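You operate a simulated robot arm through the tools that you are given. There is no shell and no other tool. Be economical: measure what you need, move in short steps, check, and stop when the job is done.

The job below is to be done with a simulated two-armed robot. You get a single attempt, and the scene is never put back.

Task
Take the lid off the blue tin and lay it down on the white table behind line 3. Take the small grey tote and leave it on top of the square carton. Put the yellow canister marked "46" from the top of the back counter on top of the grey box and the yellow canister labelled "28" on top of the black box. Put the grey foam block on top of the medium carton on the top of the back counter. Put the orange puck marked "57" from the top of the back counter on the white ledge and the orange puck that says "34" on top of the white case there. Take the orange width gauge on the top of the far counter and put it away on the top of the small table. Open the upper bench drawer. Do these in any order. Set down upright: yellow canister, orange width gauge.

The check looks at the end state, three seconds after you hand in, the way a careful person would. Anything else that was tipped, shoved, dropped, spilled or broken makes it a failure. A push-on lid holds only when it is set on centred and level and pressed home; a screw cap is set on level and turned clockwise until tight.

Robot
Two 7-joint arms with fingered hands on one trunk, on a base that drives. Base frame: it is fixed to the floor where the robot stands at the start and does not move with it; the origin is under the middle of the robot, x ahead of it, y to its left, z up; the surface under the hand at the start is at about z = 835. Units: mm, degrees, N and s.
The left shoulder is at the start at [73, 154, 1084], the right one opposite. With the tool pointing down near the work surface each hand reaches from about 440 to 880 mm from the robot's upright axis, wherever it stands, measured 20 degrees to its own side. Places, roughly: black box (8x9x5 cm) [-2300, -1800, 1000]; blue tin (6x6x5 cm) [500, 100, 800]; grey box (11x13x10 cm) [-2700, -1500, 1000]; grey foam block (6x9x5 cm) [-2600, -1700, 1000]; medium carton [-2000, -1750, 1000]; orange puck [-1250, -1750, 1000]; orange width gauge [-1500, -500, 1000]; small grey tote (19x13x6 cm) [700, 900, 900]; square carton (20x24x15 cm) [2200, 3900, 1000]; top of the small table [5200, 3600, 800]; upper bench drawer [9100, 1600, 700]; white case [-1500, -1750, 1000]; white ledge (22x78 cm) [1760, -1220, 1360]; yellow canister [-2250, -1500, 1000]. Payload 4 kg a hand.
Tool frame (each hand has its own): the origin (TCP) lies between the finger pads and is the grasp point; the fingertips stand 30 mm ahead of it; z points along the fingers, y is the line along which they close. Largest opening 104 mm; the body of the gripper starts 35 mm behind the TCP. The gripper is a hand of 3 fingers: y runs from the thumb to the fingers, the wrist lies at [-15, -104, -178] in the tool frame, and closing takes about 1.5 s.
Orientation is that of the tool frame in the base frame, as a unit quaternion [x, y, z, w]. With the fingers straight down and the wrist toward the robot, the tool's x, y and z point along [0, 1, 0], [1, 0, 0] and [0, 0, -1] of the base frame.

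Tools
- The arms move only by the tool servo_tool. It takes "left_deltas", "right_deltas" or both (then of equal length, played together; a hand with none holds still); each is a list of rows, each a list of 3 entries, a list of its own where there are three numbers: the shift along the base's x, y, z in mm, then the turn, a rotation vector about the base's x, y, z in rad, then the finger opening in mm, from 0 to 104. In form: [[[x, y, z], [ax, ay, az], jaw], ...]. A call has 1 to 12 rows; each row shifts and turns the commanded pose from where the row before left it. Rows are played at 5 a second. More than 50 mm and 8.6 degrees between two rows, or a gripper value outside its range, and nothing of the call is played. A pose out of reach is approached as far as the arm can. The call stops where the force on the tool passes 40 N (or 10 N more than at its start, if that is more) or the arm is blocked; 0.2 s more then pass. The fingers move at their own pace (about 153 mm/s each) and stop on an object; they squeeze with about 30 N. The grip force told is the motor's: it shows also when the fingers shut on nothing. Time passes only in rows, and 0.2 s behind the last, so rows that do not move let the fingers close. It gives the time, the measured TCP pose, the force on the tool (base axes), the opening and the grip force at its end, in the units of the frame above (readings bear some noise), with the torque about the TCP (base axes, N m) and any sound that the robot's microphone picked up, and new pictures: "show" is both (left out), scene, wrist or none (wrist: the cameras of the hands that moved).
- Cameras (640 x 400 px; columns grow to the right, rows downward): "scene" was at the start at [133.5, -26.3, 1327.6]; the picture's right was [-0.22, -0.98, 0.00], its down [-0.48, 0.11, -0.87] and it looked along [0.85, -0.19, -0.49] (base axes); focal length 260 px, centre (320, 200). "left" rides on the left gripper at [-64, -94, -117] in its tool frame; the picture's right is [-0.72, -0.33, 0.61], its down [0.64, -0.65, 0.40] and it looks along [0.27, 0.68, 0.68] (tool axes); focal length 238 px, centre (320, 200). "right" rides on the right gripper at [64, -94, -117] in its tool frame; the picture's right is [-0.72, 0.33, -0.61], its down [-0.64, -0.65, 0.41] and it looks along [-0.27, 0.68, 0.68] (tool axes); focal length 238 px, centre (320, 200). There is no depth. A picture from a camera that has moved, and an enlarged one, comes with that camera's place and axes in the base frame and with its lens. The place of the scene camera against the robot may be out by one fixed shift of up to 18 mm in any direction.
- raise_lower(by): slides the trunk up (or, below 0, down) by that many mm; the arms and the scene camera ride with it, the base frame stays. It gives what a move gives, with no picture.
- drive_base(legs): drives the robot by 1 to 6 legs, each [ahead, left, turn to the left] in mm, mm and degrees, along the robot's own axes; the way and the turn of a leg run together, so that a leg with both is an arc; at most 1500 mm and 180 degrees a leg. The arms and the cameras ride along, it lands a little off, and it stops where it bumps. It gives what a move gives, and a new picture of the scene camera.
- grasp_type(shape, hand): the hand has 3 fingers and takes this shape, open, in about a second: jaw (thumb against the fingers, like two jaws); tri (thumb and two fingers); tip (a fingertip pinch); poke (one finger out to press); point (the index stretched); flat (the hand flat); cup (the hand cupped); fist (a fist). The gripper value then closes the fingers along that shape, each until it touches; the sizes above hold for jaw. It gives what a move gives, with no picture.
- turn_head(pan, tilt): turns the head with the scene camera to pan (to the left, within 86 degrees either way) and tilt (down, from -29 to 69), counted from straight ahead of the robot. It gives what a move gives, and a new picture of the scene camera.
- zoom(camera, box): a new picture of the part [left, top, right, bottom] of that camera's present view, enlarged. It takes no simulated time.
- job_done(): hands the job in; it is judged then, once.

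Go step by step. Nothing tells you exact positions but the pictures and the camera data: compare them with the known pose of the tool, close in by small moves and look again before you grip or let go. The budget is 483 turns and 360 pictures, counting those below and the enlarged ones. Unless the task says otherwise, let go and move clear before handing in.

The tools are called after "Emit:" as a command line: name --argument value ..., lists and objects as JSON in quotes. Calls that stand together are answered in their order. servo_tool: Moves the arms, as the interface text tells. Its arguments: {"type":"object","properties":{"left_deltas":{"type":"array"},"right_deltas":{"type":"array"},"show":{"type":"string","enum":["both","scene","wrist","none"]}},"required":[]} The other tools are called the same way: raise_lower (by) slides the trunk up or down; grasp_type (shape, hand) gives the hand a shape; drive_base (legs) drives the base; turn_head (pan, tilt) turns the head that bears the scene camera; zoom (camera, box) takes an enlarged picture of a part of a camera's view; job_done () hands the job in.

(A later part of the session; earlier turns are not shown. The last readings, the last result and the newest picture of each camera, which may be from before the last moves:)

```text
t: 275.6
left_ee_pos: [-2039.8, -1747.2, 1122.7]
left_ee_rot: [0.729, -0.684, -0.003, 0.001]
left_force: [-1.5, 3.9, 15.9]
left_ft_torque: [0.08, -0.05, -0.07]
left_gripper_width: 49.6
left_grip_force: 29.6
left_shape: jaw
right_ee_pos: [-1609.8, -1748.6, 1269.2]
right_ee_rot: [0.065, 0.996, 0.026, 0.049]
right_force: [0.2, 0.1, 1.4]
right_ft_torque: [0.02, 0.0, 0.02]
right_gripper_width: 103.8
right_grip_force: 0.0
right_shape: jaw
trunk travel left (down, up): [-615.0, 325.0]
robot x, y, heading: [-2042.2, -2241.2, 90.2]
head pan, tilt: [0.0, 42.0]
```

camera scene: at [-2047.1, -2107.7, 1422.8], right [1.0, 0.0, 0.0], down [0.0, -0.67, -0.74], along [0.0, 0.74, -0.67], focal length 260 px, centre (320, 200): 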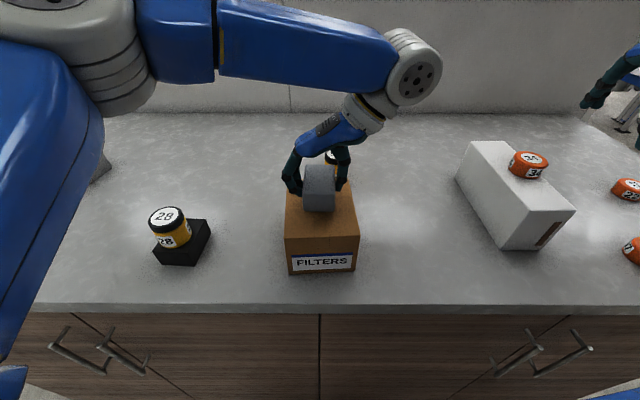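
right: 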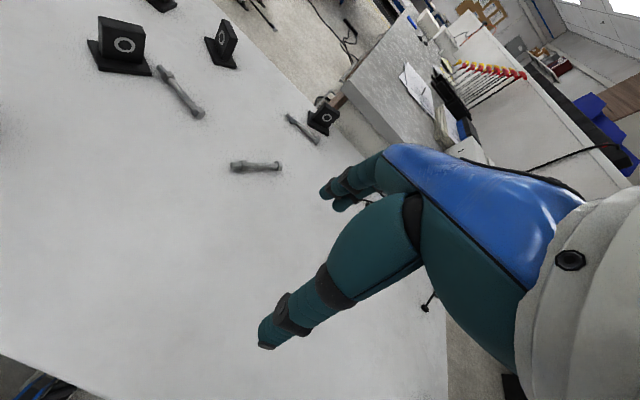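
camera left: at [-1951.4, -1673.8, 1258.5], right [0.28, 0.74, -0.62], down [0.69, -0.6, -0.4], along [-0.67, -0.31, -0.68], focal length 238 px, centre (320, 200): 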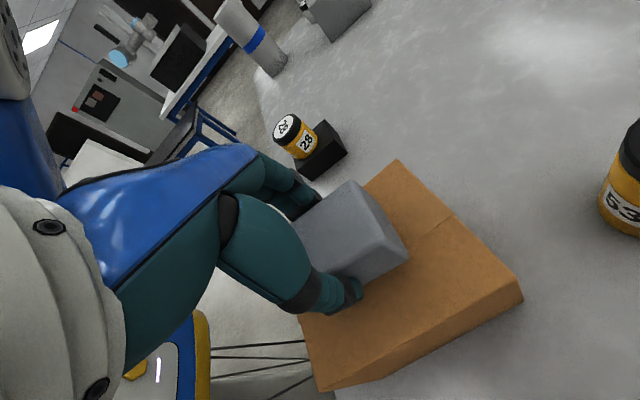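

Contact. I release, lift, and check.

Emit:
servo_tool --left_deltas '[[[0, 0, 2], [0, 0, 0], 52], [[0, 0, 0], [0, 0, 0], 65], [[0, 0, 0], [0, 0, 0], 85], [[0, 0, 35], [0, 0, 0], 90], [[0, 0, 45], [0, 0, 0], 90], [[0, 0, 45], [0, 0, 0], 90], [[0, 0, 40], [0, 0, 0], 90]]' --show "wrist"

Emit:
zoom --camera "scene" --box '[240, 130, 400, 280]'

```text
t: 277.2
left_ee_pos: [-2037.0, -1749.9, 1287.6]
left_ee_rot: [0.728, -0.685, -0.002, 0.002]
left_force: [0.4, 1.1, 0.1]
left_ft_torque: [-0.04, -0.01, -0.01]
left_gripper_width: 89.7
left_grip_force: 0.1
left_shape: jaw
right_ee_pos: [-1608.7, -1748.9, 1267.5]
right_ee_rot: [0.065, 0.996, 0.024, 0.049]
right_force: [0.4, -0.6, -0.4]
right_ft_torque: [0.0, -0.05, 0.0]
right_gripper_width: 104.0
right_grip_force: 0.1
right_shape: jaw
trunk travel left (down, up): [-615.0, 325.0]
robot x, y, heading: [-2036.6, -2243.6, 90.2]
head pan, tilt: [0.0, 42.0]
camera left: at [-1946.3, -1680.6, 1403.1], right [0.28, 0.74, -0.61], down [0.69, -0.6, -0.41], along [-0.67, -0.31, -0.67], focal length 238 px, centre (320, 200)
```

left: 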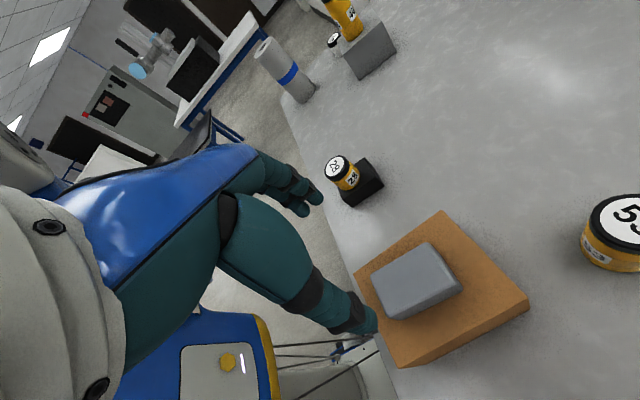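

```text
2.67 times, centred on (320, 205) of scene
camera zoom: at [-2041.3, -2112.1, 1423.2], right [1.0, 0.0, 0.0], down [0.0, -0.67, -0.74], along [0.0, 0.74, -0.67], focal length 694 px, centre (320, 187)
```

zoom: 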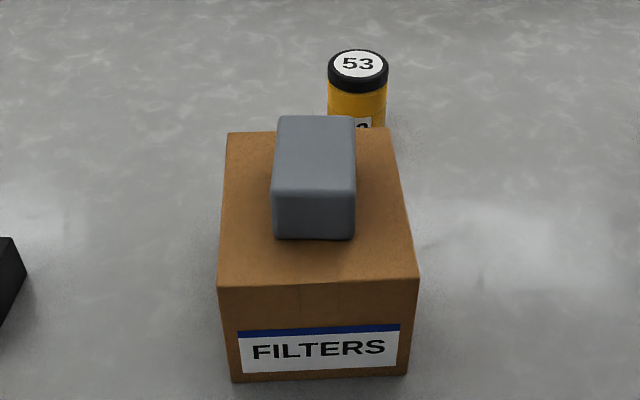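

The foam sits on the carton. Now puck 57 with the right hand: I drive right about 430 mm and level that hand.

Emit:
drive_base --legs '[[-60, -430, 0]]'

Emit:
servo_tool --right_deltas '[[[0, 0, 0], [-0.041, 0.1, 0], 90], [[0, 0, 0], [0, 0, 0], 90], [[0, 0, 0], [0, 0, 0], 90], [[0, 0, 0], [0, 0, 0], 90], [[0, 0, 0], [0, 0, 0], 90], [[0, 0, 0], [0, 0, 0], 90], [[0, 0, 0], [0, 0, 0], 90], [[0, 0, 0], [0, 0, 0], 90], [[0, 0, 0], [0, 0, 0], 90]]' --show "both"

```text
t: 279.9
left_ee_pos: [-1608.3, -1808.8, 1286.4]
left_ee_rot: [0.727, -0.686, 0.001, 0.0]
left_force: [-0.5, -0.6, -0.4]
left_ft_torque: [-0.02, -0.01, 0.02]
left_gripper_width: 89.8
left_grip_force: 0.2
left_shape: jaw
right_ee_pos: [-1178.9, -1809.6, 1271.4]
right_ee_rot: [0.068, 0.996, 0.025, 0.052]
right_force: [-0.2, -0.3, 0.4]
right_ft_torque: [-0.02, 0.01, -0.02]
right_gripper_width: 104.3
right_grip_force: 0.2
right_shape: jaw
trunk travel left (down, up): [-615.0, 325.0]
robot x, y, heading: [-1601.3, -2300.1, 89.9]
head pan, tilt: [0.0, 42.0]
camera scene: at [-1612.5, -2169.8, 1423.0], right [1.0, 0.0, 0.0], down [0.0, -0.67, -0.74], along [0.0, 0.74, -0.67], focal length 260 px, centre (320, 200)
```

scene: 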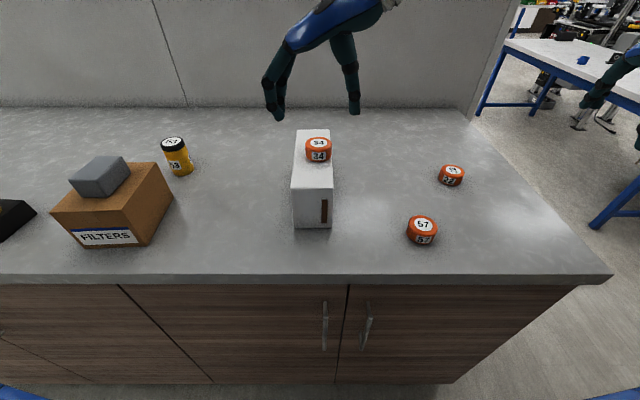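

```text
t: 281.9
left_ee_pos: [-1603.2, -1808.3, 1287.8]
left_ee_rot: [0.727, -0.686, -0.001, 0.001]
left_force: [0.0, 0.3, 0.4]
left_ft_torque: [0.0, 0.0, 0.02]
left_gripper_width: 89.7
left_grip_force: 0.1
left_shape: jaw
right_ee_pos: [-1174.7, -1809.8, 1269.5]
right_ee_rot: [0.069, 0.998, 0.002, 0.001]
right_force: [0.2, 0.2, -0.1]
right_ft_torque: [-0.02, -0.02, 0.0]
right_gripper_width: 90.3
right_grip_force: 0.0
right_shape: jaw
trunk travel left (down, up): [-615.0, 325.0]
robot x, y, heading: [-1602.9, -2302.2, 89.9]
head pan, tilt: [0.0, 42.0]
camera scene: at [-1606.0, -2169.9, 1423.0], right [1.0, 0.0, 0.0], down [0.0, -0.67, -0.74], along [0.0, 0.74, -0.67], focal length 260 px, centre (320, 200)
camera right: at [-1251.0, -1895.7, 1385.0], right [0.76, 0.22, 0.62], down [0.55, -0.73, -0.41], along [0.36, 0.64, -0.68], focal length 238 px, centre (320, 200)
```

scene: 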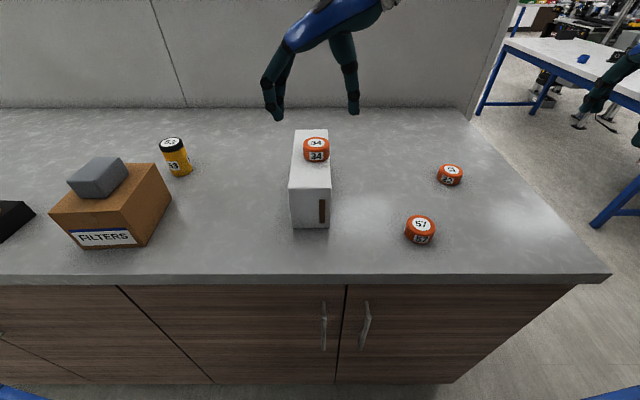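
right: 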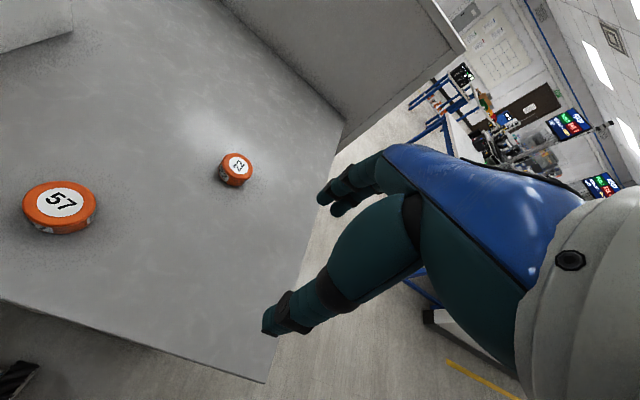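

Puck 57 is at about [−1381, −1786]. I move the right hand over it.

Emit:
servo_tool --right_deltas '[[[-42, 5, -25], [0, 0, 0], 90], [[-42, 5, -25], [0, 0, 0], 90], [[-42, 5, -25], [0, 0, 0], 90], [[-42, 5, -25], [0, 0, 0], 90], [[-38, 4, -25], [0, 0, 0], 90], [[0, 0, -40], [0, 0, 0], 90], [[0, 0, -40], [0, 0, 0], 90]]' --show "both"

Emit:
zoom --camera "scene" --box '[360, 160, 480, 260]'

```text
t: 283.5
left_ee_pos: [-1601.0, -1809.5, 1287.7]
left_ee_rot: [0.727, -0.687, -0.002, 0.001]
left_force: [0.4, 0.3, -0.1]
left_ft_torque: [0.03, 0.04, -0.03]
left_gripper_width: 89.9
left_grip_force: 0.0
left_shape: jaw
right_ee_pos: [-1378.5, -1787.0, 1063.5]
right_ee_rot: [0.068, 0.998, 0.003, 0.001]
right_force: [-0.1, -0.5, -0.2]
right_ft_torque: [0.01, 0.01, 0.02]
right_gripper_width: 90.0
right_grip_force: 0.1
right_shape: jaw
trunk travel left (down, up): [-615.0, 325.0]
robot x, y, heading: [-1601.6, -2302.2, 89.7]
head pan, tilt: [0.0, 42.0]
camera scene: at [-1605.0, -2169.9, 1423.1], right [1.0, 0.0, 0.0], down [0.0, -0.67, -0.74], along [0.0, 0.74, -0.67], focal length 260 px, centre (320, 200)
camera right: at [-1455.7, -1873.2, 1179.7], right [0.76, 0.22, 0.62], down [0.55, -0.73, -0.41], along [0.36, 0.64, -0.67], focal length 238 px, centre (320, 200)
```

scene: 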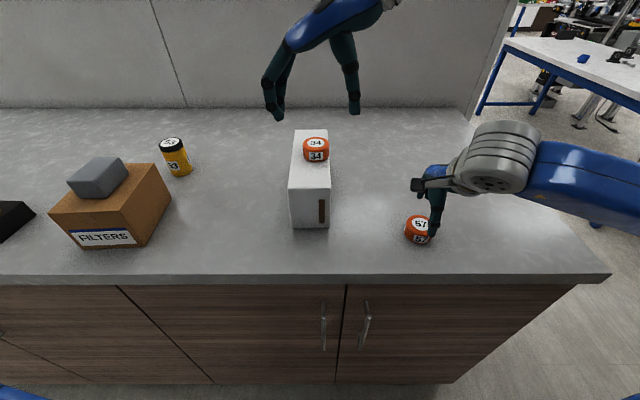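
right: 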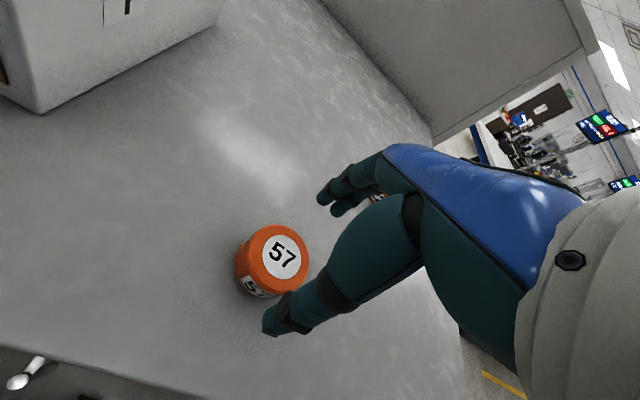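

```text
4.00 times, centred on (420, 210) of scene
camera zoom: at [-1605.0, -2169.9, 1423.1], right [1.0, 0.0, 0.0], down [0.0, -0.67, -0.74], along [0.0, 0.74, -0.67], focal length 1041 px, centre (-80, 160)
```

zoom: 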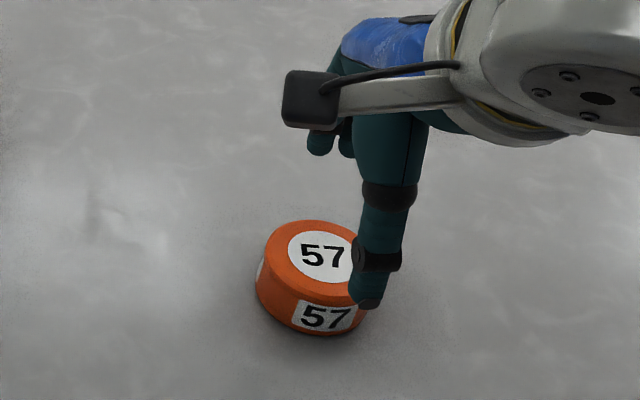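

Aligned. I descend to 1009 and close.

Emit:
servo_tool --right_deltas '[[[-3, 0, -30], [0, 0, 0], 90], [[0, 0, -25], [0, 0, 0], 90], [[0, 0, 0], [0, 0, 0], 70], [[0, 0, 0], [0, 0, 0], 52], [[0, 0, 0], [0, 0, 0], 42], [[0, 0, 0], [0, 0, 0], 42]]' --show "wrist"

```text
t: 284.9
left_ee_pos: [-1602.7, -1808.5, 1287.3]
left_ee_rot: [0.727, -0.686, -0.001, 0.002]
left_force: [0.1, -0.2, 1.2]
left_ft_torque: [0.02, -0.04, 0.01]
left_gripper_width: 89.9
left_grip_force: 0.1
left_shape: jaw
right_ee_pos: [-1384.7, -1788.4, 1007.4]
right_ee_rot: [0.067, 0.998, 0.002, 0.002]
right_force: [0.6, 0.2, 0.7]
right_ft_torque: [0.0, 0.0, -0.03]
right_gripper_width: 51.4
right_grip_force: 30.4
right_shape: jaw
trunk travel left (down, up): [-615.0, 325.0]
robot x, y, heading: [-1603.7, -2298.4, 90.1]
head pan, tilt: [0.0, 42.0]
camera right: at [-1461.3, -1872.9, 1123.7], right [0.75, 0.22, 0.62], down [0.55, -0.73, -0.41], along [0.36, 0.64, -0.67], focal length 238 px, centre (320, 200)
```

right: 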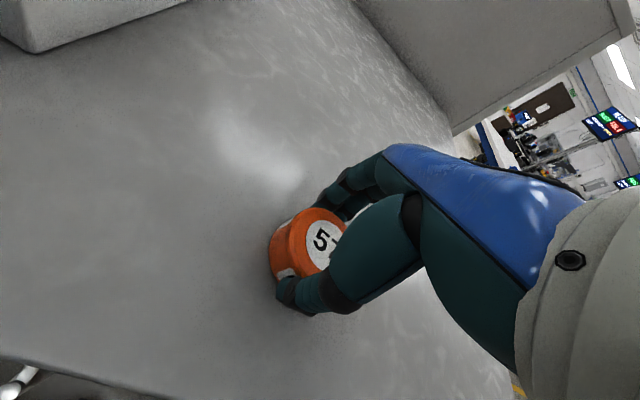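

Puck 57 is held. I lift it high and drive back out east to look for the white ledge.

Emit:
servo_tool --right_deltas '[[[0, 0, 45], [0, 0, 0], 42], [[0, 0, 45], [0, 0, 0], 42], [[0, 0, 45], [0, 0, 0], 42], [[0, 0, 45], [0, 0, 0], 42], [[0, -20, 45], [0, 0, 0], 42], [[20, -30, 30], [0, 0, 0], 42]]' --left_deltas '[[[0, 0, 0], [0, 0, -0.1428], 90], [[0, 0, 0], [0, 0, -0.1428], 90], [[0, 0, 0], [0, 0, -0.1428], 90], [[0, -15, 0], [0, 0, -0.1428], 90], [[0, -15, 0], [0, 0, -0.1428], 90], [[0, -20, 0], [0, 0, -0.1428], 90]]' --show "none"

Emit:
servo_tool --left_deltas '[[[0, 0, 0], [0, 0, -0.1428], 90], [[0, 0, 0], [0, 0, -0.1428], 90], [[0, 0, 0], [0, 0, -0.1428], 90], [[0, 0, 0], [0, 0, -0.1428], 90], [[0, 0, 0], [0, 0, -0.1428], 90]]' --show "none"

Emit:
drive_base --legs '[[-150, 0, 0], [0, -1400, 0]]'

Emit:
turn_head --pan -50 --tilt 12

```text
t: 286.3
left_ee_pos: [-1603.3, -1862.7, 1288.3]
left_ee_rot: [-0.375, 0.927, 0.003, 0.001]
left_force: [-0.4, -0.5, -0.3]
left_ft_torque: [0.02, 0.0, -0.02]
left_gripper_width: 89.9
left_grip_force: 0.1
left_shape: jaw
right_ee_pos: [-1363.7, -1842.4, 1267.7]
right_ee_rot: [0.067, 0.998, 0.004, 0.003]
right_force: [-0.2, -0.3, -1.2]
right_ft_torque: [0.02, -0.01, 0.0]
right_gripper_width: 51.2
right_grip_force: 30.1
right_shape: jaw
trunk travel left (down, up): [-615.0, 325.0]
robot x, y, heading: [-1602.1, -2300.0, 89.9]
head pan, tilt: [0.0, 42.0]
```

```text
t: 287.5
left_ee_pos: [-1603.2, -1859.1, 1286.5]
left_ee_rot: [-0.028, 1.0, 0.001, 0.0]
left_force: [0.1, 0.2, 0.6]
left_ft_torque: [-0.02, 0.02, 0.02]
left_gripper_width: 89.8
left_grip_force: 0.0
left_shape: jaw
right_ee_pos: [-1364.9, -1839.6, 1266.4]
right_ee_rot: [0.068, 0.998, 0.002, 0.002]
right_force: [0.4, 0.8, -1.5]
right_ft_torque: [0.0, 0.0, -0.02]
right_gripper_width: 51.4
right_grip_force: 29.8
right_shape: jaw
trunk travel left (down, up): [-615.0, 325.0]
robot x, y, heading: [-1600.5, -2303.6, 90.1]
head pan, tilt: [0.0, 42.0]
```

```text
t: 295.4
left_ee_pos: [-229.2, -2002.2, 1286.2]
left_ee_rot: [-0.035, 0.999, 0.0, 0.001]
left_force: [0.5, 0.8, -0.5]
left_ft_torque: [0.0, -0.02, 0.0]
left_gripper_width: 89.7
left_grip_force: 0.1
left_shape: jaw
right_ee_pos: [9.6, -1980.3, 1265.7]
right_ee_rot: [0.062, 0.998, 0.003, 0.003]
right_force: [0.0, -0.4, -0.8]
right_ft_torque: [0.01, 0.0, 0.02]
right_gripper_width: 50.9
right_grip_force: 29.6
right_shape: jaw
trunk travel left (down, up): [-615.0, 325.0]
robot x, y, heading: [-216.9, -2445.3, 90.4]
head pan, tilt: [0.0, 42.0]
camera scene: at [-229.4, -2311.9, 1423.0], right [1.0, 0.01, 0.0], down [0.01, -0.67, -0.74], along [-0.01, 0.74, -0.67], focal length 260 px, centre (320, 200)
```

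scene: 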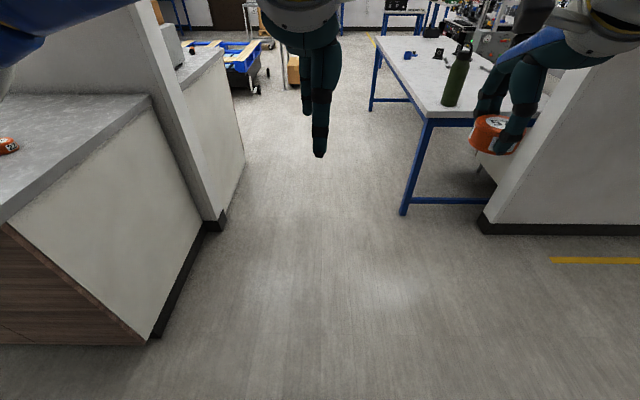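

```text
t: 296.6
left_ee_pos: [-224.8, -2002.4, 1287.3]
left_ee_rot: [-0.036, 0.999, -0.001, -0.001]
left_force: [-0.1, -0.1, 0.7]
left_ft_torque: [0.01, -0.03, -0.01]
left_gripper_width: 89.8
left_grip_force: 0.0
left_shape: jaw
right_ee_pos: [11.6, -1981.8, 1267.4]
right_ee_rot: [0.062, 0.998, 0.002, 0.002]
right_force: [-0.1, 0.1, -0.6]
right_ft_torque: [-0.02, 0.0, 0.0]
right_gripper_width: 51.0
right_grip_force: 29.7
right_shape: jaw
trunk travel left (down, up): [-615.0, 325.0]
robot x, y, heading: [-215.5, -2444.8, 90.3]
head pan, tilt: [-50.0, 12.0]
camera scene: at [-155.1, -2334.6, 1470.3], right [0.65, -0.76, 0.0], down [-0.16, -0.14, -0.98], along [0.74, 0.64, -0.21], focal length 260 px, centre (320, 200)
```

scene: 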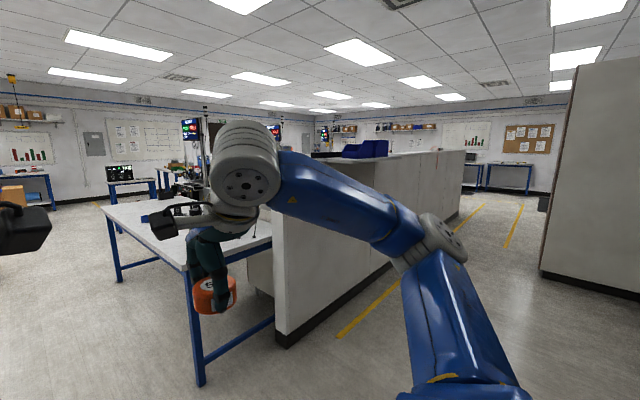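

The partition with its ledge is to the east at y ≈ −1100…−1220. I slide east along the aisle to about x = 1700 and face it.

Emit:
drive_base --legs '[[250, -1450, 0], [100, -450, 0]]'

Emit:
turn_head --pan 0 --tilt 15

```text
t: 306.2
left_ee_pos: [1644.6, -1621.2, 1287.9]
left_ee_rot: [-0.039, 0.999, 0.001, 0.004]
left_force: [-0.1, -0.3, -0.4]
left_ft_torque: [-0.05, 0.02, -0.01]
left_gripper_width: 89.9
left_grip_force: 0.0
left_shape: jaw
right_ee_pos: [1882.4, -1598.9, 1268.9]
right_ee_rot: [0.058, 0.998, 0.004, 0.006]
right_force: [-0.3, 0.0, -1.5]
right_ft_torque: [-0.02, -0.01, -0.01]
right_gripper_width: 51.4
right_grip_force: 29.6
right_shape: jaw
trunk travel left (down, up): [-615.0, 325.0]
robot x, y, heading: [1663.2, -2058.8, 90.7]
head pan, tilt: [-50.0, 12.0]
camera scene: at [1716.0, -1951.6, 1470.9], right [0.65, -0.76, 0.01], down [-0.15, -0.14, -0.98], along [0.74, 0.64, -0.2], focal length 260 px, centre (320, 200)
```

scene: 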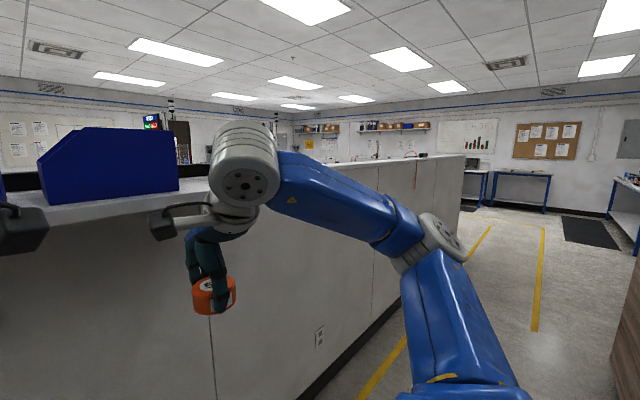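

```text
t: 307.4
left_ee_pos: [1657.2, -1621.9, 1288.8]
left_ee_rot: [-0.038, 0.999, 0.001, 0.0]
left_force: [-0.2, 0.5, 0.0]
left_ft_torque: [-0.04, -0.04, -0.02]
left_gripper_width: 90.1
left_grip_force: 0.0
left_shape: jaw
right_ee_pos: [1895.4, -1598.6, 1266.0]
right_ee_rot: [0.058, 0.998, 0.004, 0.001]
right_force: [0.4, -0.3, -1.5]
right_ft_torque: [-0.02, 0.02, -0.01]
right_gripper_width: 51.2
right_grip_force: 29.9
right_shape: jaw
trunk travel left (down, up): [-615.0, 325.0]
robot x, y, heading: [1663.2, -2059.3, 90.7]
head pan, tilt: [0.0, 15.0]
camera scene: at [1658.2, -1918.8, 1465.4], right [1.0, 0.01, 0.0], down [0.0, -0.26, -0.97], along [-0.01, 0.97, -0.26], focal length 260 px, centre (320, 200)
```

scene: 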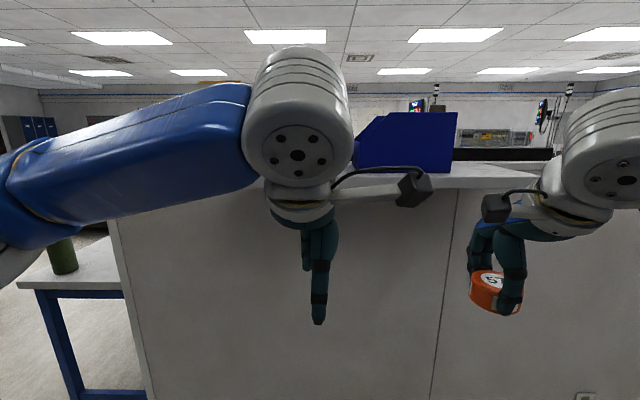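

I raise the trunk to look down onto the ledge.

Emit:
raise_lower --by 300

Emit:
turn_head --pan 0 --tilt 32

```text
t: 310.4
left_ee_pos: [1653.8, -1622.1, 1588.6]
left_ee_rot: [-0.037, 0.999, 0.002, 0.001]
left_force: [-0.3, 0.7, 0.3]
left_ft_torque: [0.0, 0.01, -0.01]
left_gripper_width: 89.9
left_grip_force: 0.0
left_shape: jaw
right_ee_pos: [1893.4, -1598.1, 1566.7]
right_ee_rot: [0.059, 0.998, 0.005, 0.003]
right_force: [0.2, 0.6, -0.8]
right_ft_torque: [0.01, 0.02, 0.0]
right_gripper_width: 51.4
right_grip_force: 30.2
right_shape: jaw
trunk travel left (down, up): [-915.0, 25.0]
robot x, y, heading: [1664.0, -2063.2, 90.6]
head pan, tilt: [0.0, 15.0]
```

```text
t: 311.2
left_ee_pos: [1654.4, -1620.4, 1587.2]
left_ee_rot: [-0.037, 0.999, 0.001, 0.001]
left_force: [-0.4, -0.4, -0.5]
left_ft_torque: [0.02, -0.02, -0.01]
left_gripper_width: 89.7
left_grip_force: 0.0
left_shape: jaw
right_ee_pos: [1893.0, -1597.9, 1567.0]
right_ee_rot: [0.059, 0.998, 0.004, 0.003]
right_force: [0.2, -0.3, -1.5]
right_ft_torque: [0.0, -0.01, 0.0]
right_gripper_width: 51.1
right_grip_force: 30.5
right_shape: jaw
trunk travel left (down, up): [-915.0, 25.0]
robot x, y, heading: [1664.1, -2057.6, 90.5]
head pan, tilt: [0.0, 32.0]
camera scene: at [1655.4, -1921.8, 1738.1], right [1.0, 0.01, 0.0], down [0.01, -0.53, -0.85], along [-0.01, 0.85, -0.53], focal length 260 px, centre (320, 200)
```

scene: 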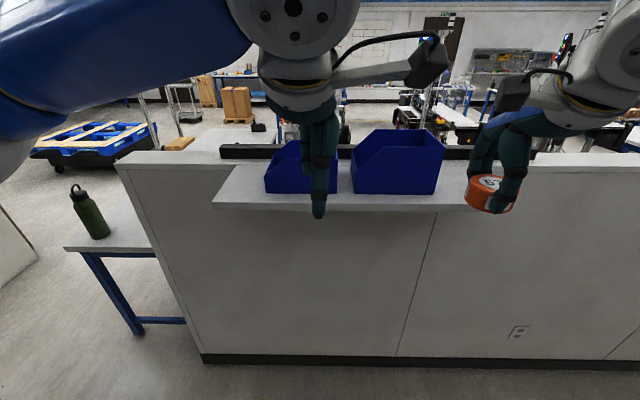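

The white ledge carries two blue bins; there is free space at its right end, x ≈ 1990–2150, y ≈ −1350…−1135. I move base right and ahead to bring the puck there.

Emit:
drive_base --legs '[[130, -170, 0]]'

Emit:
servo_tool --right_deltas '[[[0, 0, 0], [0, 0, 0], 42], [[0, 0, 0], [0, 0, 0], 42], [[0, 0, 0], [0, 0, 0], 42], [[0, 0, 0], [0, 0, 0], 42], [[0, 0, 0], [0, 0, 0], 42], [[0, 0, 0], [0, 0, 0], 42], [[0, 0, 0], [0, 0, 0], 42], [[0, 0, 0], [0, 0, 0], 42], [[0, 0, 0], [0, 0, 0], 42], [[0, 0, 0], [0, 0, 0], 42]]' --show "both"

```text
t: 312.8
left_ee_pos: [1800.6, -1492.9, 1589.2]
left_ee_rot: [-0.04, 0.999, 0.004, 0.007]
left_force: [-0.4, -0.3, 0.5]
left_ft_torque: [-0.01, -0.05, -0.02]
left_gripper_width: 89.9
left_grip_force: 0.0
left_shape: jaw
right_ee_pos: [2039.0, -1470.2, 1570.8]
right_ee_rot: [0.056, 0.998, 0.006, 0.008]
right_force: [-1.0, -0.5, -0.6]
right_ft_torque: [-0.01, -0.04, -0.03]
right_gripper_width: 51.2
right_grip_force: 30.0
right_shape: jaw
trunk travel left (down, up): [-915.0, 25.0]
robot x, y, heading: [1827.1, -1927.3, 91.3]
head pan, tilt: [0.0, 32.0]
camera scene: at [1799.6, -1794.2, 1738.5], right [1.0, 0.02, 0.01], down [0.02, -0.53, -0.85], along [-0.01, 0.85, -0.53], focal length 260 px, centre (320, 200)
```

scene: 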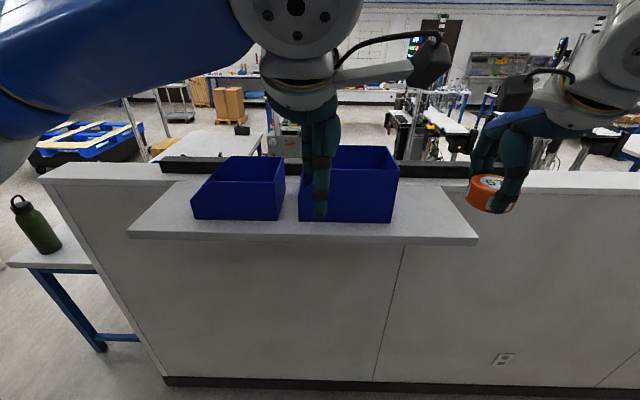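

```text
t: 315.0
left_ee_pos: [1821.1, -1489.5, 1589.6]
left_ee_rot: [-0.039, 0.999, 0.002, 0.0]
left_force: [0.5, -0.6, 0.5]
left_ft_torque: [-0.02, 0.01, -0.04]
left_gripper_width: 90.0
left_grip_force: 0.1
left_shape: jaw
right_ee_pos: [2059.3, -1466.2, 1567.2]
right_ee_rot: [0.057, 0.998, 0.005, 0.001]
right_force: [0.0, -0.3, -1.2]
right_ft_torque: [-0.01, 0.03, -0.03]
right_gripper_width: 51.2
right_grip_force: 30.4
right_shape: jaw
trunk travel left (down, up): [-915.0, 25.0]
robot x, y, heading: [1828.8, -1928.9, 91.3]
head pan, tilt: [0.0, 32.0]
camera scene: at [1822.4, -1788.6, 1738.1], right [1.0, 0.02, 0.0], down [0.01, -0.53, -0.85], along [-0.02, 0.85, -0.53], focal length 260 px, centre (320, 200)
camera right: at [1985.0, -1554.0, 1683.5], right [0.75, 0.24, 0.62], down [0.56, -0.72, -0.41], along [0.35, 0.66, -0.67], focal length 238 px, centre (320, 200)
```

scene: 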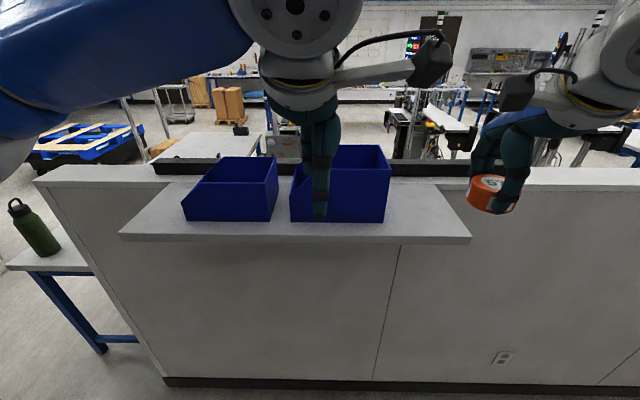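
right: 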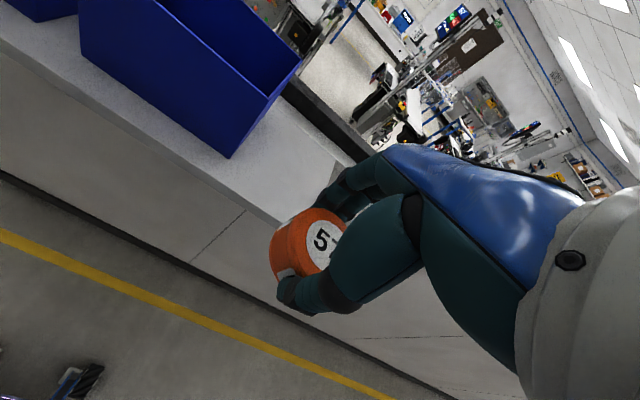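

The free area is centred near [2065, −1250]. I move over it and lower partway.

Emit:
servo_tool --right_deltas '[[[2, 45, 0], [0, 0, 0], 42], [[2, 45, 0], [0, 0, 0], 42], [[2, 45, 0], [0, 0, 0], 42], [[0, 45, 0], [0, 0, 0], 42], [[0, 24, -30], [0, 0, 0], 42], [[0, 0, -45], [0, 0, 0], 42], [[0, 0, -45], [0, 0, 0], 42]]' --show "both"

Emit:
zoom --camera "scene" --box '[360, 120, 520, 260]'

```text
t: 316.6
left_ee_pos: [1817.9, -1491.1, 1589.4]
left_ee_rot: [-0.04, 0.999, 0.003, 0.0]
left_force: [1.2, 0.0, -0.2]
left_ft_torque: [0.02, 0.03, -0.02]
left_gripper_width: 89.7
left_grip_force: 0.0
left_shape: jaw
right_ee_pos: [2059.5, -1263.1, 1447.8]
right_ee_rot: [0.057, 0.998, 0.005, 0.002]
right_force: [0.3, 0.9, -0.9]
right_ft_torque: [0.03, -0.02, -0.01]
right_gripper_width: 51.2
right_grip_force: 30.0
right_shape: jaw
trunk travel left (down, up): [-915.0, 25.0]
robot x, y, heading: [1830.3, -1929.9, 90.8]
head pan, tilt: [0.0, 32.0]
camera scene: at [1818.4, -1788.0, 1738.1], right [1.0, 0.02, 0.0], down [0.01, -0.53, -0.85], along [-0.02, 0.85, -0.53], focal length 260 px, centre (320, 200)
camera right: at [1984.7, -1350.7, 1564.2], right [0.75, 0.24, 0.62], down [0.57, -0.72, -0.41], along [0.35, 0.66, -0.67], focal length 238 px, centre (320, 200)
```

scene: 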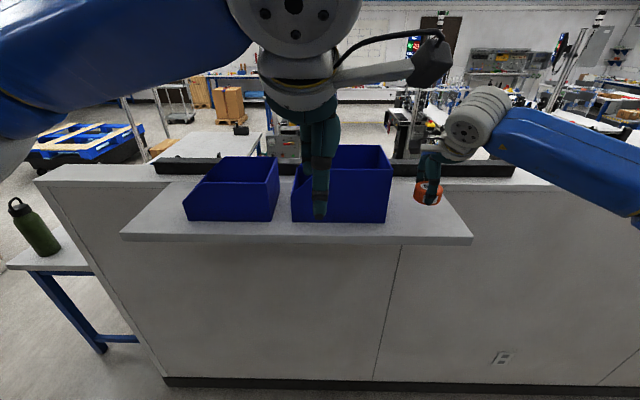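
right: 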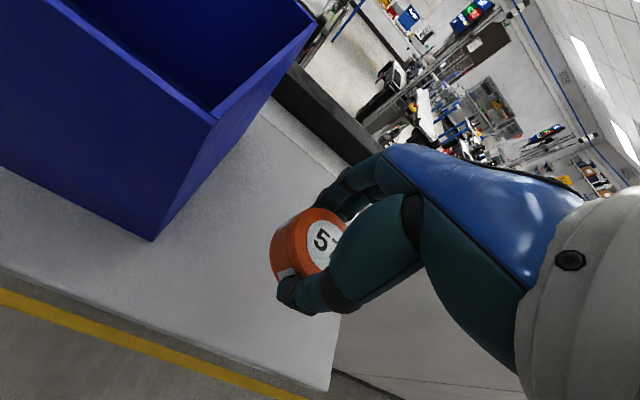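

```text
2.86 times, centred on (440, 190) of scene
camera zoom: at [1818.4, -1788.0, 1738.1], right [1.0, 0.02, 0.0], down [0.01, -0.53, -0.85], along [-0.02, 0.85, -0.53], focal length 744 px, centre (-23, 229)
```

zoom: 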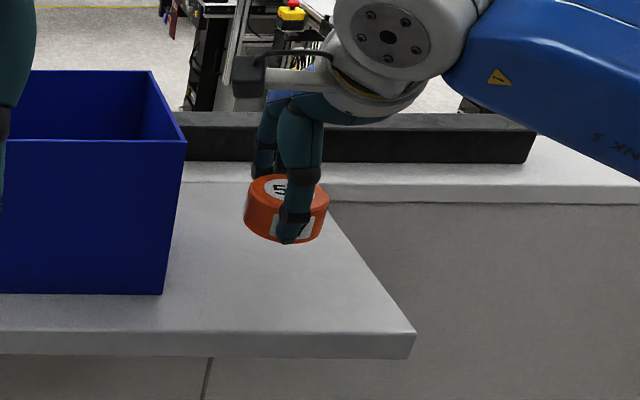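

Clear placement. I lower to the ledge in small steps.

Emit:
servo_tool --right_deltas '[[[3, 0, -25], [0, 0, 0], 42], [[0, 0, -12], [0, 0, 0], 42], [[0, 0, -6], [0, 0, 0], 42], [[0, 0, -4], [0, 0, 0], 42], [[0, 0, -3], [0, 0, 0], 42]]' --show "none"

Emit:
zoom --camera "scene" --box '[360, 120, 520, 260]'

```text
t: 317.8
left_ee_pos: [1818.9, -1491.0, 1588.8]
left_ee_rot: [-0.039, 0.999, 0.002, 0.0]
left_force: [-0.9, 0.2, -0.6]
left_ft_torque: [0.0, 0.0, -0.01]
left_gripper_width: 89.7
left_grip_force: 0.1
left_shape: jaw
right_ee_pos: [2063.1, -1262.8, 1397.5]
right_ee_rot: [0.057, 0.998, 0.004, 0.002]
right_force: [0.5, 0.0, -1.5]
right_ft_torque: [0.0, 0.0, -0.02]
right_gripper_width: 51.1
right_grip_force: 29.6
right_shape: jaw
trunk travel left (down, up): [-915.0, 25.0]
robot x, y, heading: [1826.5, -1929.2, 91.0]
head pan, tilt: [0.0, 32.0]
```

```text
2.86 times, centred on (440, 190) of scene
camera zoom: at [1819.1, -1787.8, 1738.0], right [1.0, 0.02, 0.0], down [0.01, -0.53, -0.85], along [-0.02, 0.85, -0.53], focal length 744 px, centre (-23, 229)
```

zoom: 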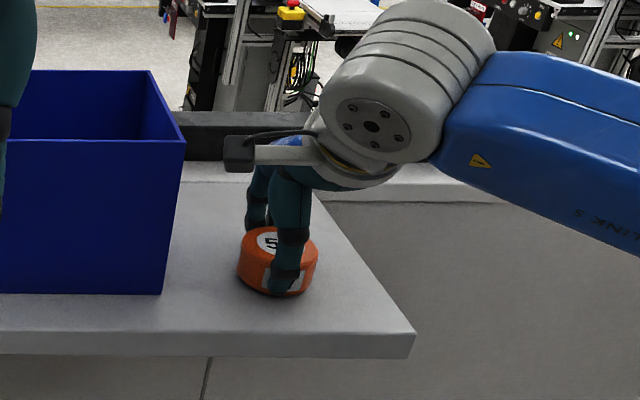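

Emit:
servo_tool --right_deltas '[[[0, 0, -3], [0, 0, 0], 42], [[0, 0, -2], [0, 0, 0], 42], [[0, 0, -2], [0, 0, 0], 42]]' --show "none"

```text
t: 318.6
left_ee_pos: [1818.5, -1491.8, 1589.3]
left_ee_rot: [-0.039, 0.999, 0.002, 0.001]
left_force: [-0.5, 0.4, 0.6]
left_ft_torque: [-0.03, 0.01, -0.02]
left_gripper_width: 89.6
left_grip_force: 0.1
left_shape: jaw
right_ee_pos: [2063.4, -1263.3, 1394.3]
right_ee_rot: [0.057, 0.998, 0.006, 0.002]
right_force: [1.0, 0.9, 7.3]
right_ft_torque: [-0.07, -0.03, 0.02]
right_gripper_width: 51.1
right_grip_force: 30.7
right_shape: jaw
trunk travel left (down, up): [-915.0, 25.0]
robot x, y, heading: [1828.0, -1925.7, 91.0]
head pan, tilt: [0.0, 32.0]
```

Contact. I release, lift and check.

Emit:
servo_tool --right_deltas '[[[0, 0, 0.5], [0, 0, 0], 55], [[0, 0, 0], [0, 0, 0], 70], [[0, 0, 0], [0, 0, 0], 80], [[0, 0, 35], [0, 0, 0], 80], [[0, 0, 45], [0, 0, 0], 80], [[0, -20, 45], [0, 0, 0], 80], [[0, -45, 15], [0, 0, 0], 80], [[0, -45, 0], [0, 0, 0], 80], [[0, -45, 0], [0, 0, 0], 80]]' --show "scene"

Emit:
zoom --camera "scene" --box '[360, 120, 520, 260]'

```text
t: 320.6
left_ee_pos: [1820.4, -1492.8, 1591.5]
left_ee_rot: [-0.039, 0.999, 0.004, 0.0]
left_force: [-1.1, -0.2, -0.7]
left_ft_torque: [0.02, -0.03, -0.02]
left_gripper_width: 89.9
left_grip_force: 0.0
left_shape: jaw
right_ee_pos: [2065.8, -1420.7, 1532.3]
right_ee_rot: [0.058, 0.998, 0.005, 0.002]
right_force: [0.1, 0.0, 0.5]
right_ft_torque: [0.0, -0.03, 0.02]
right_gripper_width: 79.4
right_grip_force: 0.1
right_shape: jaw
trunk travel left (down, up): [-915.0, 25.0]
robot x, y, heading: [1829.5, -1921.1, 91.2]
head pan, tilt: [0.0, 32.0]
camera scene: at [1821.7, -1792.1, 1738.4], right [1.0, 0.02, 0.0], down [0.01, -0.53, -0.85], along [-0.02, 0.85, -0.53], focal length 260 px, centre (320, 200)
```

scene: 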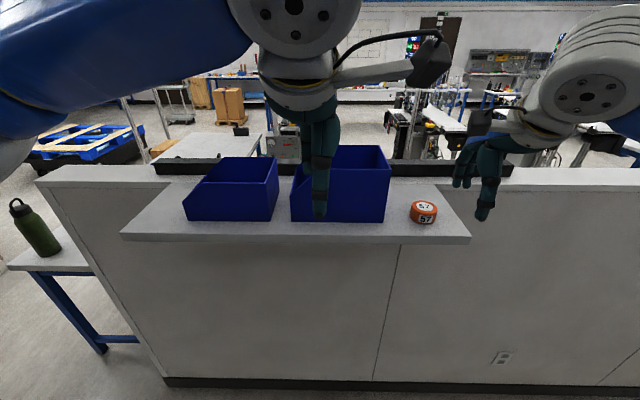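

```text
2.86 times, centred on (440, 190) of scene
camera zoom: at [1821.7, -1792.1, 1738.4], right [1.0, 0.02, 0.0], down [0.01, -0.53, -0.85], along [-0.02, 0.85, -0.53], focal length 744 px, centre (-23, 229)
```

zoom: 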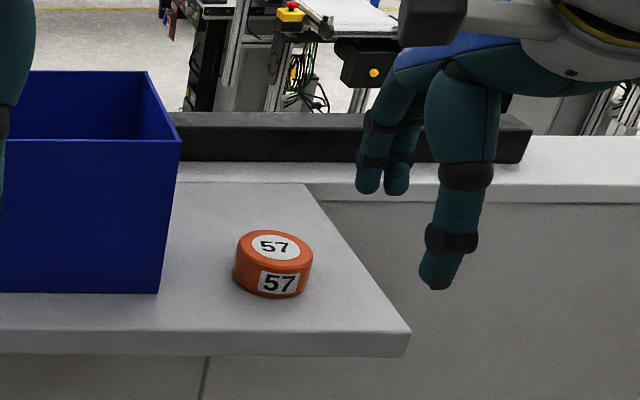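

Puck 57 rests on the ledge. Now back to the far counter for the gauge: west along the aisle, then north and west again.

Emit:
drive_base --legs '[[-100, 1450, -1], [0, 600, 0], [1400, 0, 0], [850, 0, 0]]'

```text
t: 341.6
left_ee_pos: [-217.6, 641.8, 1589.7]
left_ee_rot: [-0.025, 1.0, 0.003, 0.001]
left_force: [-0.2, 0.0, -0.5]
left_ft_torque: [0.04, 0.03, 0.01]
left_gripper_width: 90.0
left_grip_force: 0.0
left_shape: jaw
right_ee_pos: [30.6, 707.8, 1532.3]
right_ee_rot: [0.071, 0.997, 0.006, 0.002]
right_force: [-0.5, 0.8, 0.9]
right_ft_torque: [0.0, 0.0, -0.01]
right_gripper_width: 79.8
right_grip_force: 0.1
right_shape: jaw
trunk travel left (down, up): [-915.0, 25.0]
robot x, y, heading: [-219.5, 208.2, 89.6]
head pan, tilt: [0.0, 32.0]
camera scene: at [-224.7, 343.3, 1738.4], right [1.0, -0.01, 0.0], down [-0.01, -0.53, -0.85], along [0.01, 0.85, -0.53], focal length 260 px, centre (320, 200)
```

scene: 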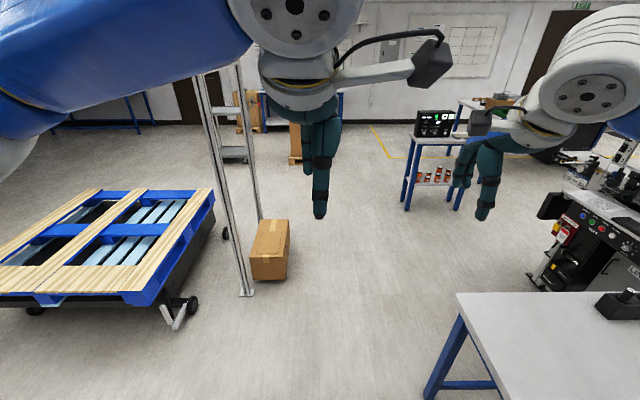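

I turn around to face south here and slide west to the gauge.

Emit:
drive_base --legs '[[0, 0, 180], [0, -1160, 0]]'

Emit:
raise_lower --by -310

Emit:
turn_head --pan 0 --tilt 38

```text
t: 354.9
left_ee_pos: [-1383.2, -243.2, 1589.4]
left_ee_rot: [0.999, 0.043, -0.002, 0.004]
left_force: [-1.1, 0.4, -0.6]
left_ft_torque: [-0.01, 0.02, 0.01]
left_gripper_width: 89.6
left_grip_force: 0.1
left_shape: jaw
right_ee_pos: [-1628.1, -318.7, 1531.4]
right_ee_rot: [0.999, -0.052, -0.003, 0.006]
right_force: [0.5, 0.4, 0.3]
right_ft_torque: [0.02, 0.03, -0.01]
right_gripper_width: 79.9
right_grip_force: 0.1
right_shape: jaw
trunk travel left (down, up): [-915.0, 25.0]
robot x, y, heading: [-1401.6, 191.4, -88.3]
head pan, tilt: [0.0, 32.0]
camera scene: at [-1403.8, 40.7, 1738.1], right [-1.0, -0.03, 0.0], down [-0.01, 0.53, -0.85], along [0.02, -0.85, -0.53], focal length 260 px, centre (320, 200)
```

scene: 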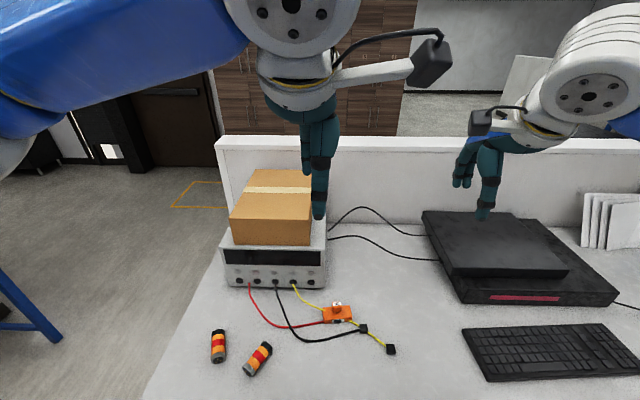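

```text
t: 358.0
left_ee_pos: [-1385.1, -241.1, 1279.8]
left_ee_rot: [0.999, 0.043, -0.002, 0.004]
left_force: [0.4, 0.2, -0.5]
left_ft_torque: [0.02, 0.0, 0.03]
left_gripper_width: 89.7
left_grip_force: 0.1
left_shape: jaw
right_ee_pos: [-1630.3, -317.1, 1224.2]
right_ee_rot: [0.999, -0.053, -0.002, 0.006]
right_force: [-0.2, -0.4, 0.4]
right_ft_torque: [-0.04, 0.02, 0.0]
right_gripper_width: 79.8
right_grip_force: 0.0
right_shape: jaw
trunk travel left (down, up): [-605.0, 335.0]
robot x, y, heading: [-1404.2, 188.9, -88.7]
head pan, tilt: [0.0, 32.0]
```

```text
t: 358.7
left_ee_pos: [-1386.2, -240.2, 1281.1]
left_ee_rot: [0.999, 0.043, 0.0, 0.003]
left_force: [-0.9, -0.7, -0.5]
left_ft_torque: [0.0, -0.03, -0.01]
left_gripper_width: 89.9
left_grip_force: 0.0
left_shape: jaw
right_ee_pos: [-1632.0, -317.3, 1221.4]
right_ee_rot: [0.999, -0.052, -0.003, 0.007]
right_force: [0.9, 0.3, -1.0]
right_ft_torque: [0.02, 0.02, 0.02]
right_gripper_width: 79.7
right_grip_force: 0.0
right_shape: jaw
trunk travel left (down, up): [-605.0, 335.0]
robot x, y, heading: [-1399.7, 186.5, -88.5]
head pan, tilt: [0.0, 38.0]
camera scene: at [-1406.3, 44.8, 1418.9], right [-1.0, -0.03, 0.0], down [-0.01, 0.62, -0.79], along [0.02, -0.79, -0.62], focal length 260 px, centre (320, 200)
```

scene: 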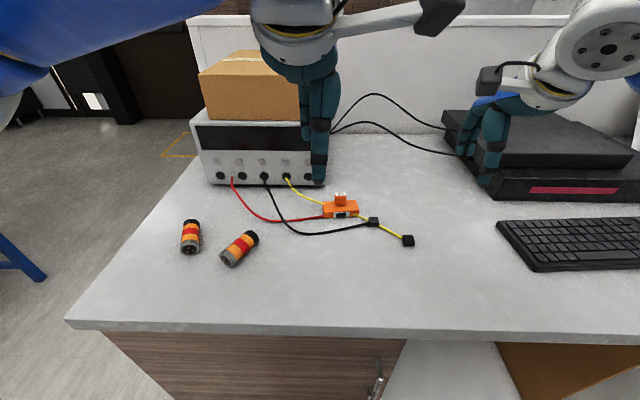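

The carton on the instrument is as it was. I zoom on the gauge to plan the grip.

Emit:
zoom --camera "scene" --box '[290, 170, 420, 250]'

Emit:
zoom --camera "left" --box '[0, 0, 640, 400]'

```text
4.92 times, centred on (355, 210) of scene
camera zoom: at [-1406.3, 44.8, 1418.9], right [-1.0, -0.03, 0.0], down [-0.01, 0.62, -0.79], along [0.02, -0.79, -0.62], focal length 1282 px, centre (148, 151)
```

zoom: 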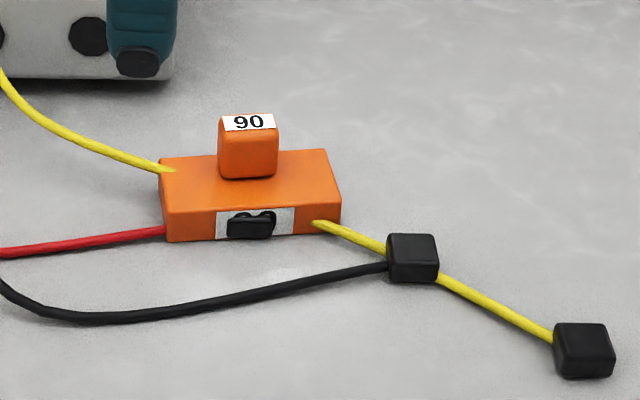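

```text
1.00 times, centred on (320, 200) of left (not enlarged: the box is as wide or as high as the picture)
camera zoom: at [-1457.5, -152.4, 1395.5], right [-0.75, 0.26, -0.61], down [0.58, 0.7, -0.41], along [0.33, -0.66, -0.67], focal length 238 px, centre (320, 200)
```

zoom: 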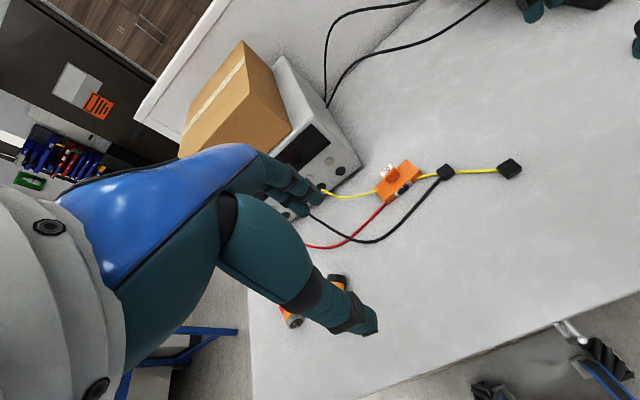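

The gauge block is about 95×44 mm with a handle on top, slightly rotated. I bring the left hand above it.

Emit:
servo_tool --left_deltas '[[[-12, -44, -20], [0, 0, 0.05], 90], [[-12, -44, -20], [0, 0, 0.05], 90], [[-12, -44, -20], [0, 0, 0], 90], [[-12, -44, -20], [0, 0, 0], 90], [[-7, -44, -20], [0, 0, 0], 90], [[0, 0, -40], [0, 0, 0], 90]]' --show "both"

Emit:
zoom --camera "scene" --box '[280, 140, 420, 250]'

```text
t: 360.1
left_ee_pos: [-1441.3, -462.3, 1136.1]
left_ee_rot: [0.996, 0.092, 0.0, 0.004]
left_force: [0.3, 1.2, -0.2]
left_ft_torque: [0.0, -0.05, 0.01]
left_gripper_width: 89.5
left_grip_force: 0.0
left_shape: jaw
right_ee_pos: [-1629.9, -316.9, 1222.4]
right_ee_rot: [0.999, -0.053, -0.002, 0.006]
right_force: [1.3, -0.2, 0.1]
right_ft_torque: [0.0, 0.01, 0.01]
right_gripper_width: 79.9
right_grip_force: 0.1
right_shape: jaw
trunk travel left (down, up): [-605.0, 335.0]
robot x, y, heading: [-1401.0, 195.6, -88.7]
head pan, tilt: [0.0, 38.0]
camera scene: at [-1407.4, 43.5, 1418.8], right [-1.0, -0.03, 0.0], down [-0.01, 0.62, -0.79], along [0.02, -0.79, -0.62], focal length 260 px, centre (320, 200)
camera left: at [-1522.4, -380.5, 1251.4], right [-0.77, 0.18, -0.61], down [0.51, 0.76, -0.41], along [0.39, -0.63, -0.67], focal length 238 px, centre (320, 200)
```

scene: 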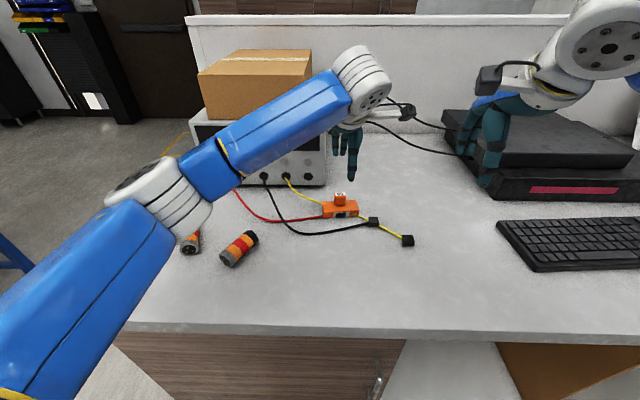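
left: 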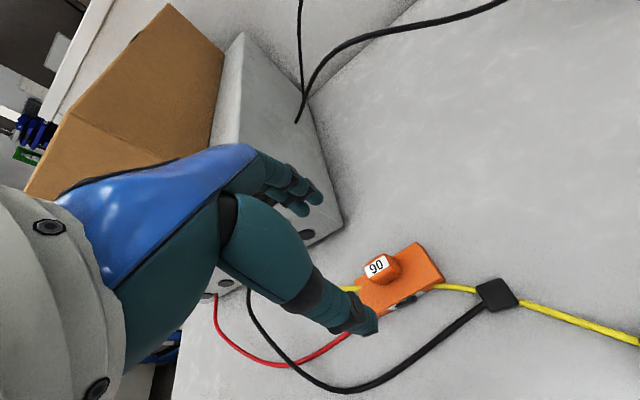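

```text
3.64 times, centred on (350, 195) of scene
camera zoom: at [-1407.4, 43.5, 1418.8], right [-1.0, -0.03, 0.0], down [-0.01, 0.62, -0.79], along [0.02, -0.79, -0.62], focal length 947 px, centre (211, 218)
```

zoom: 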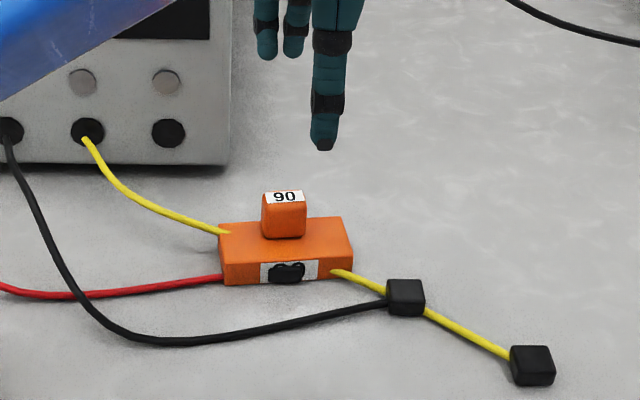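

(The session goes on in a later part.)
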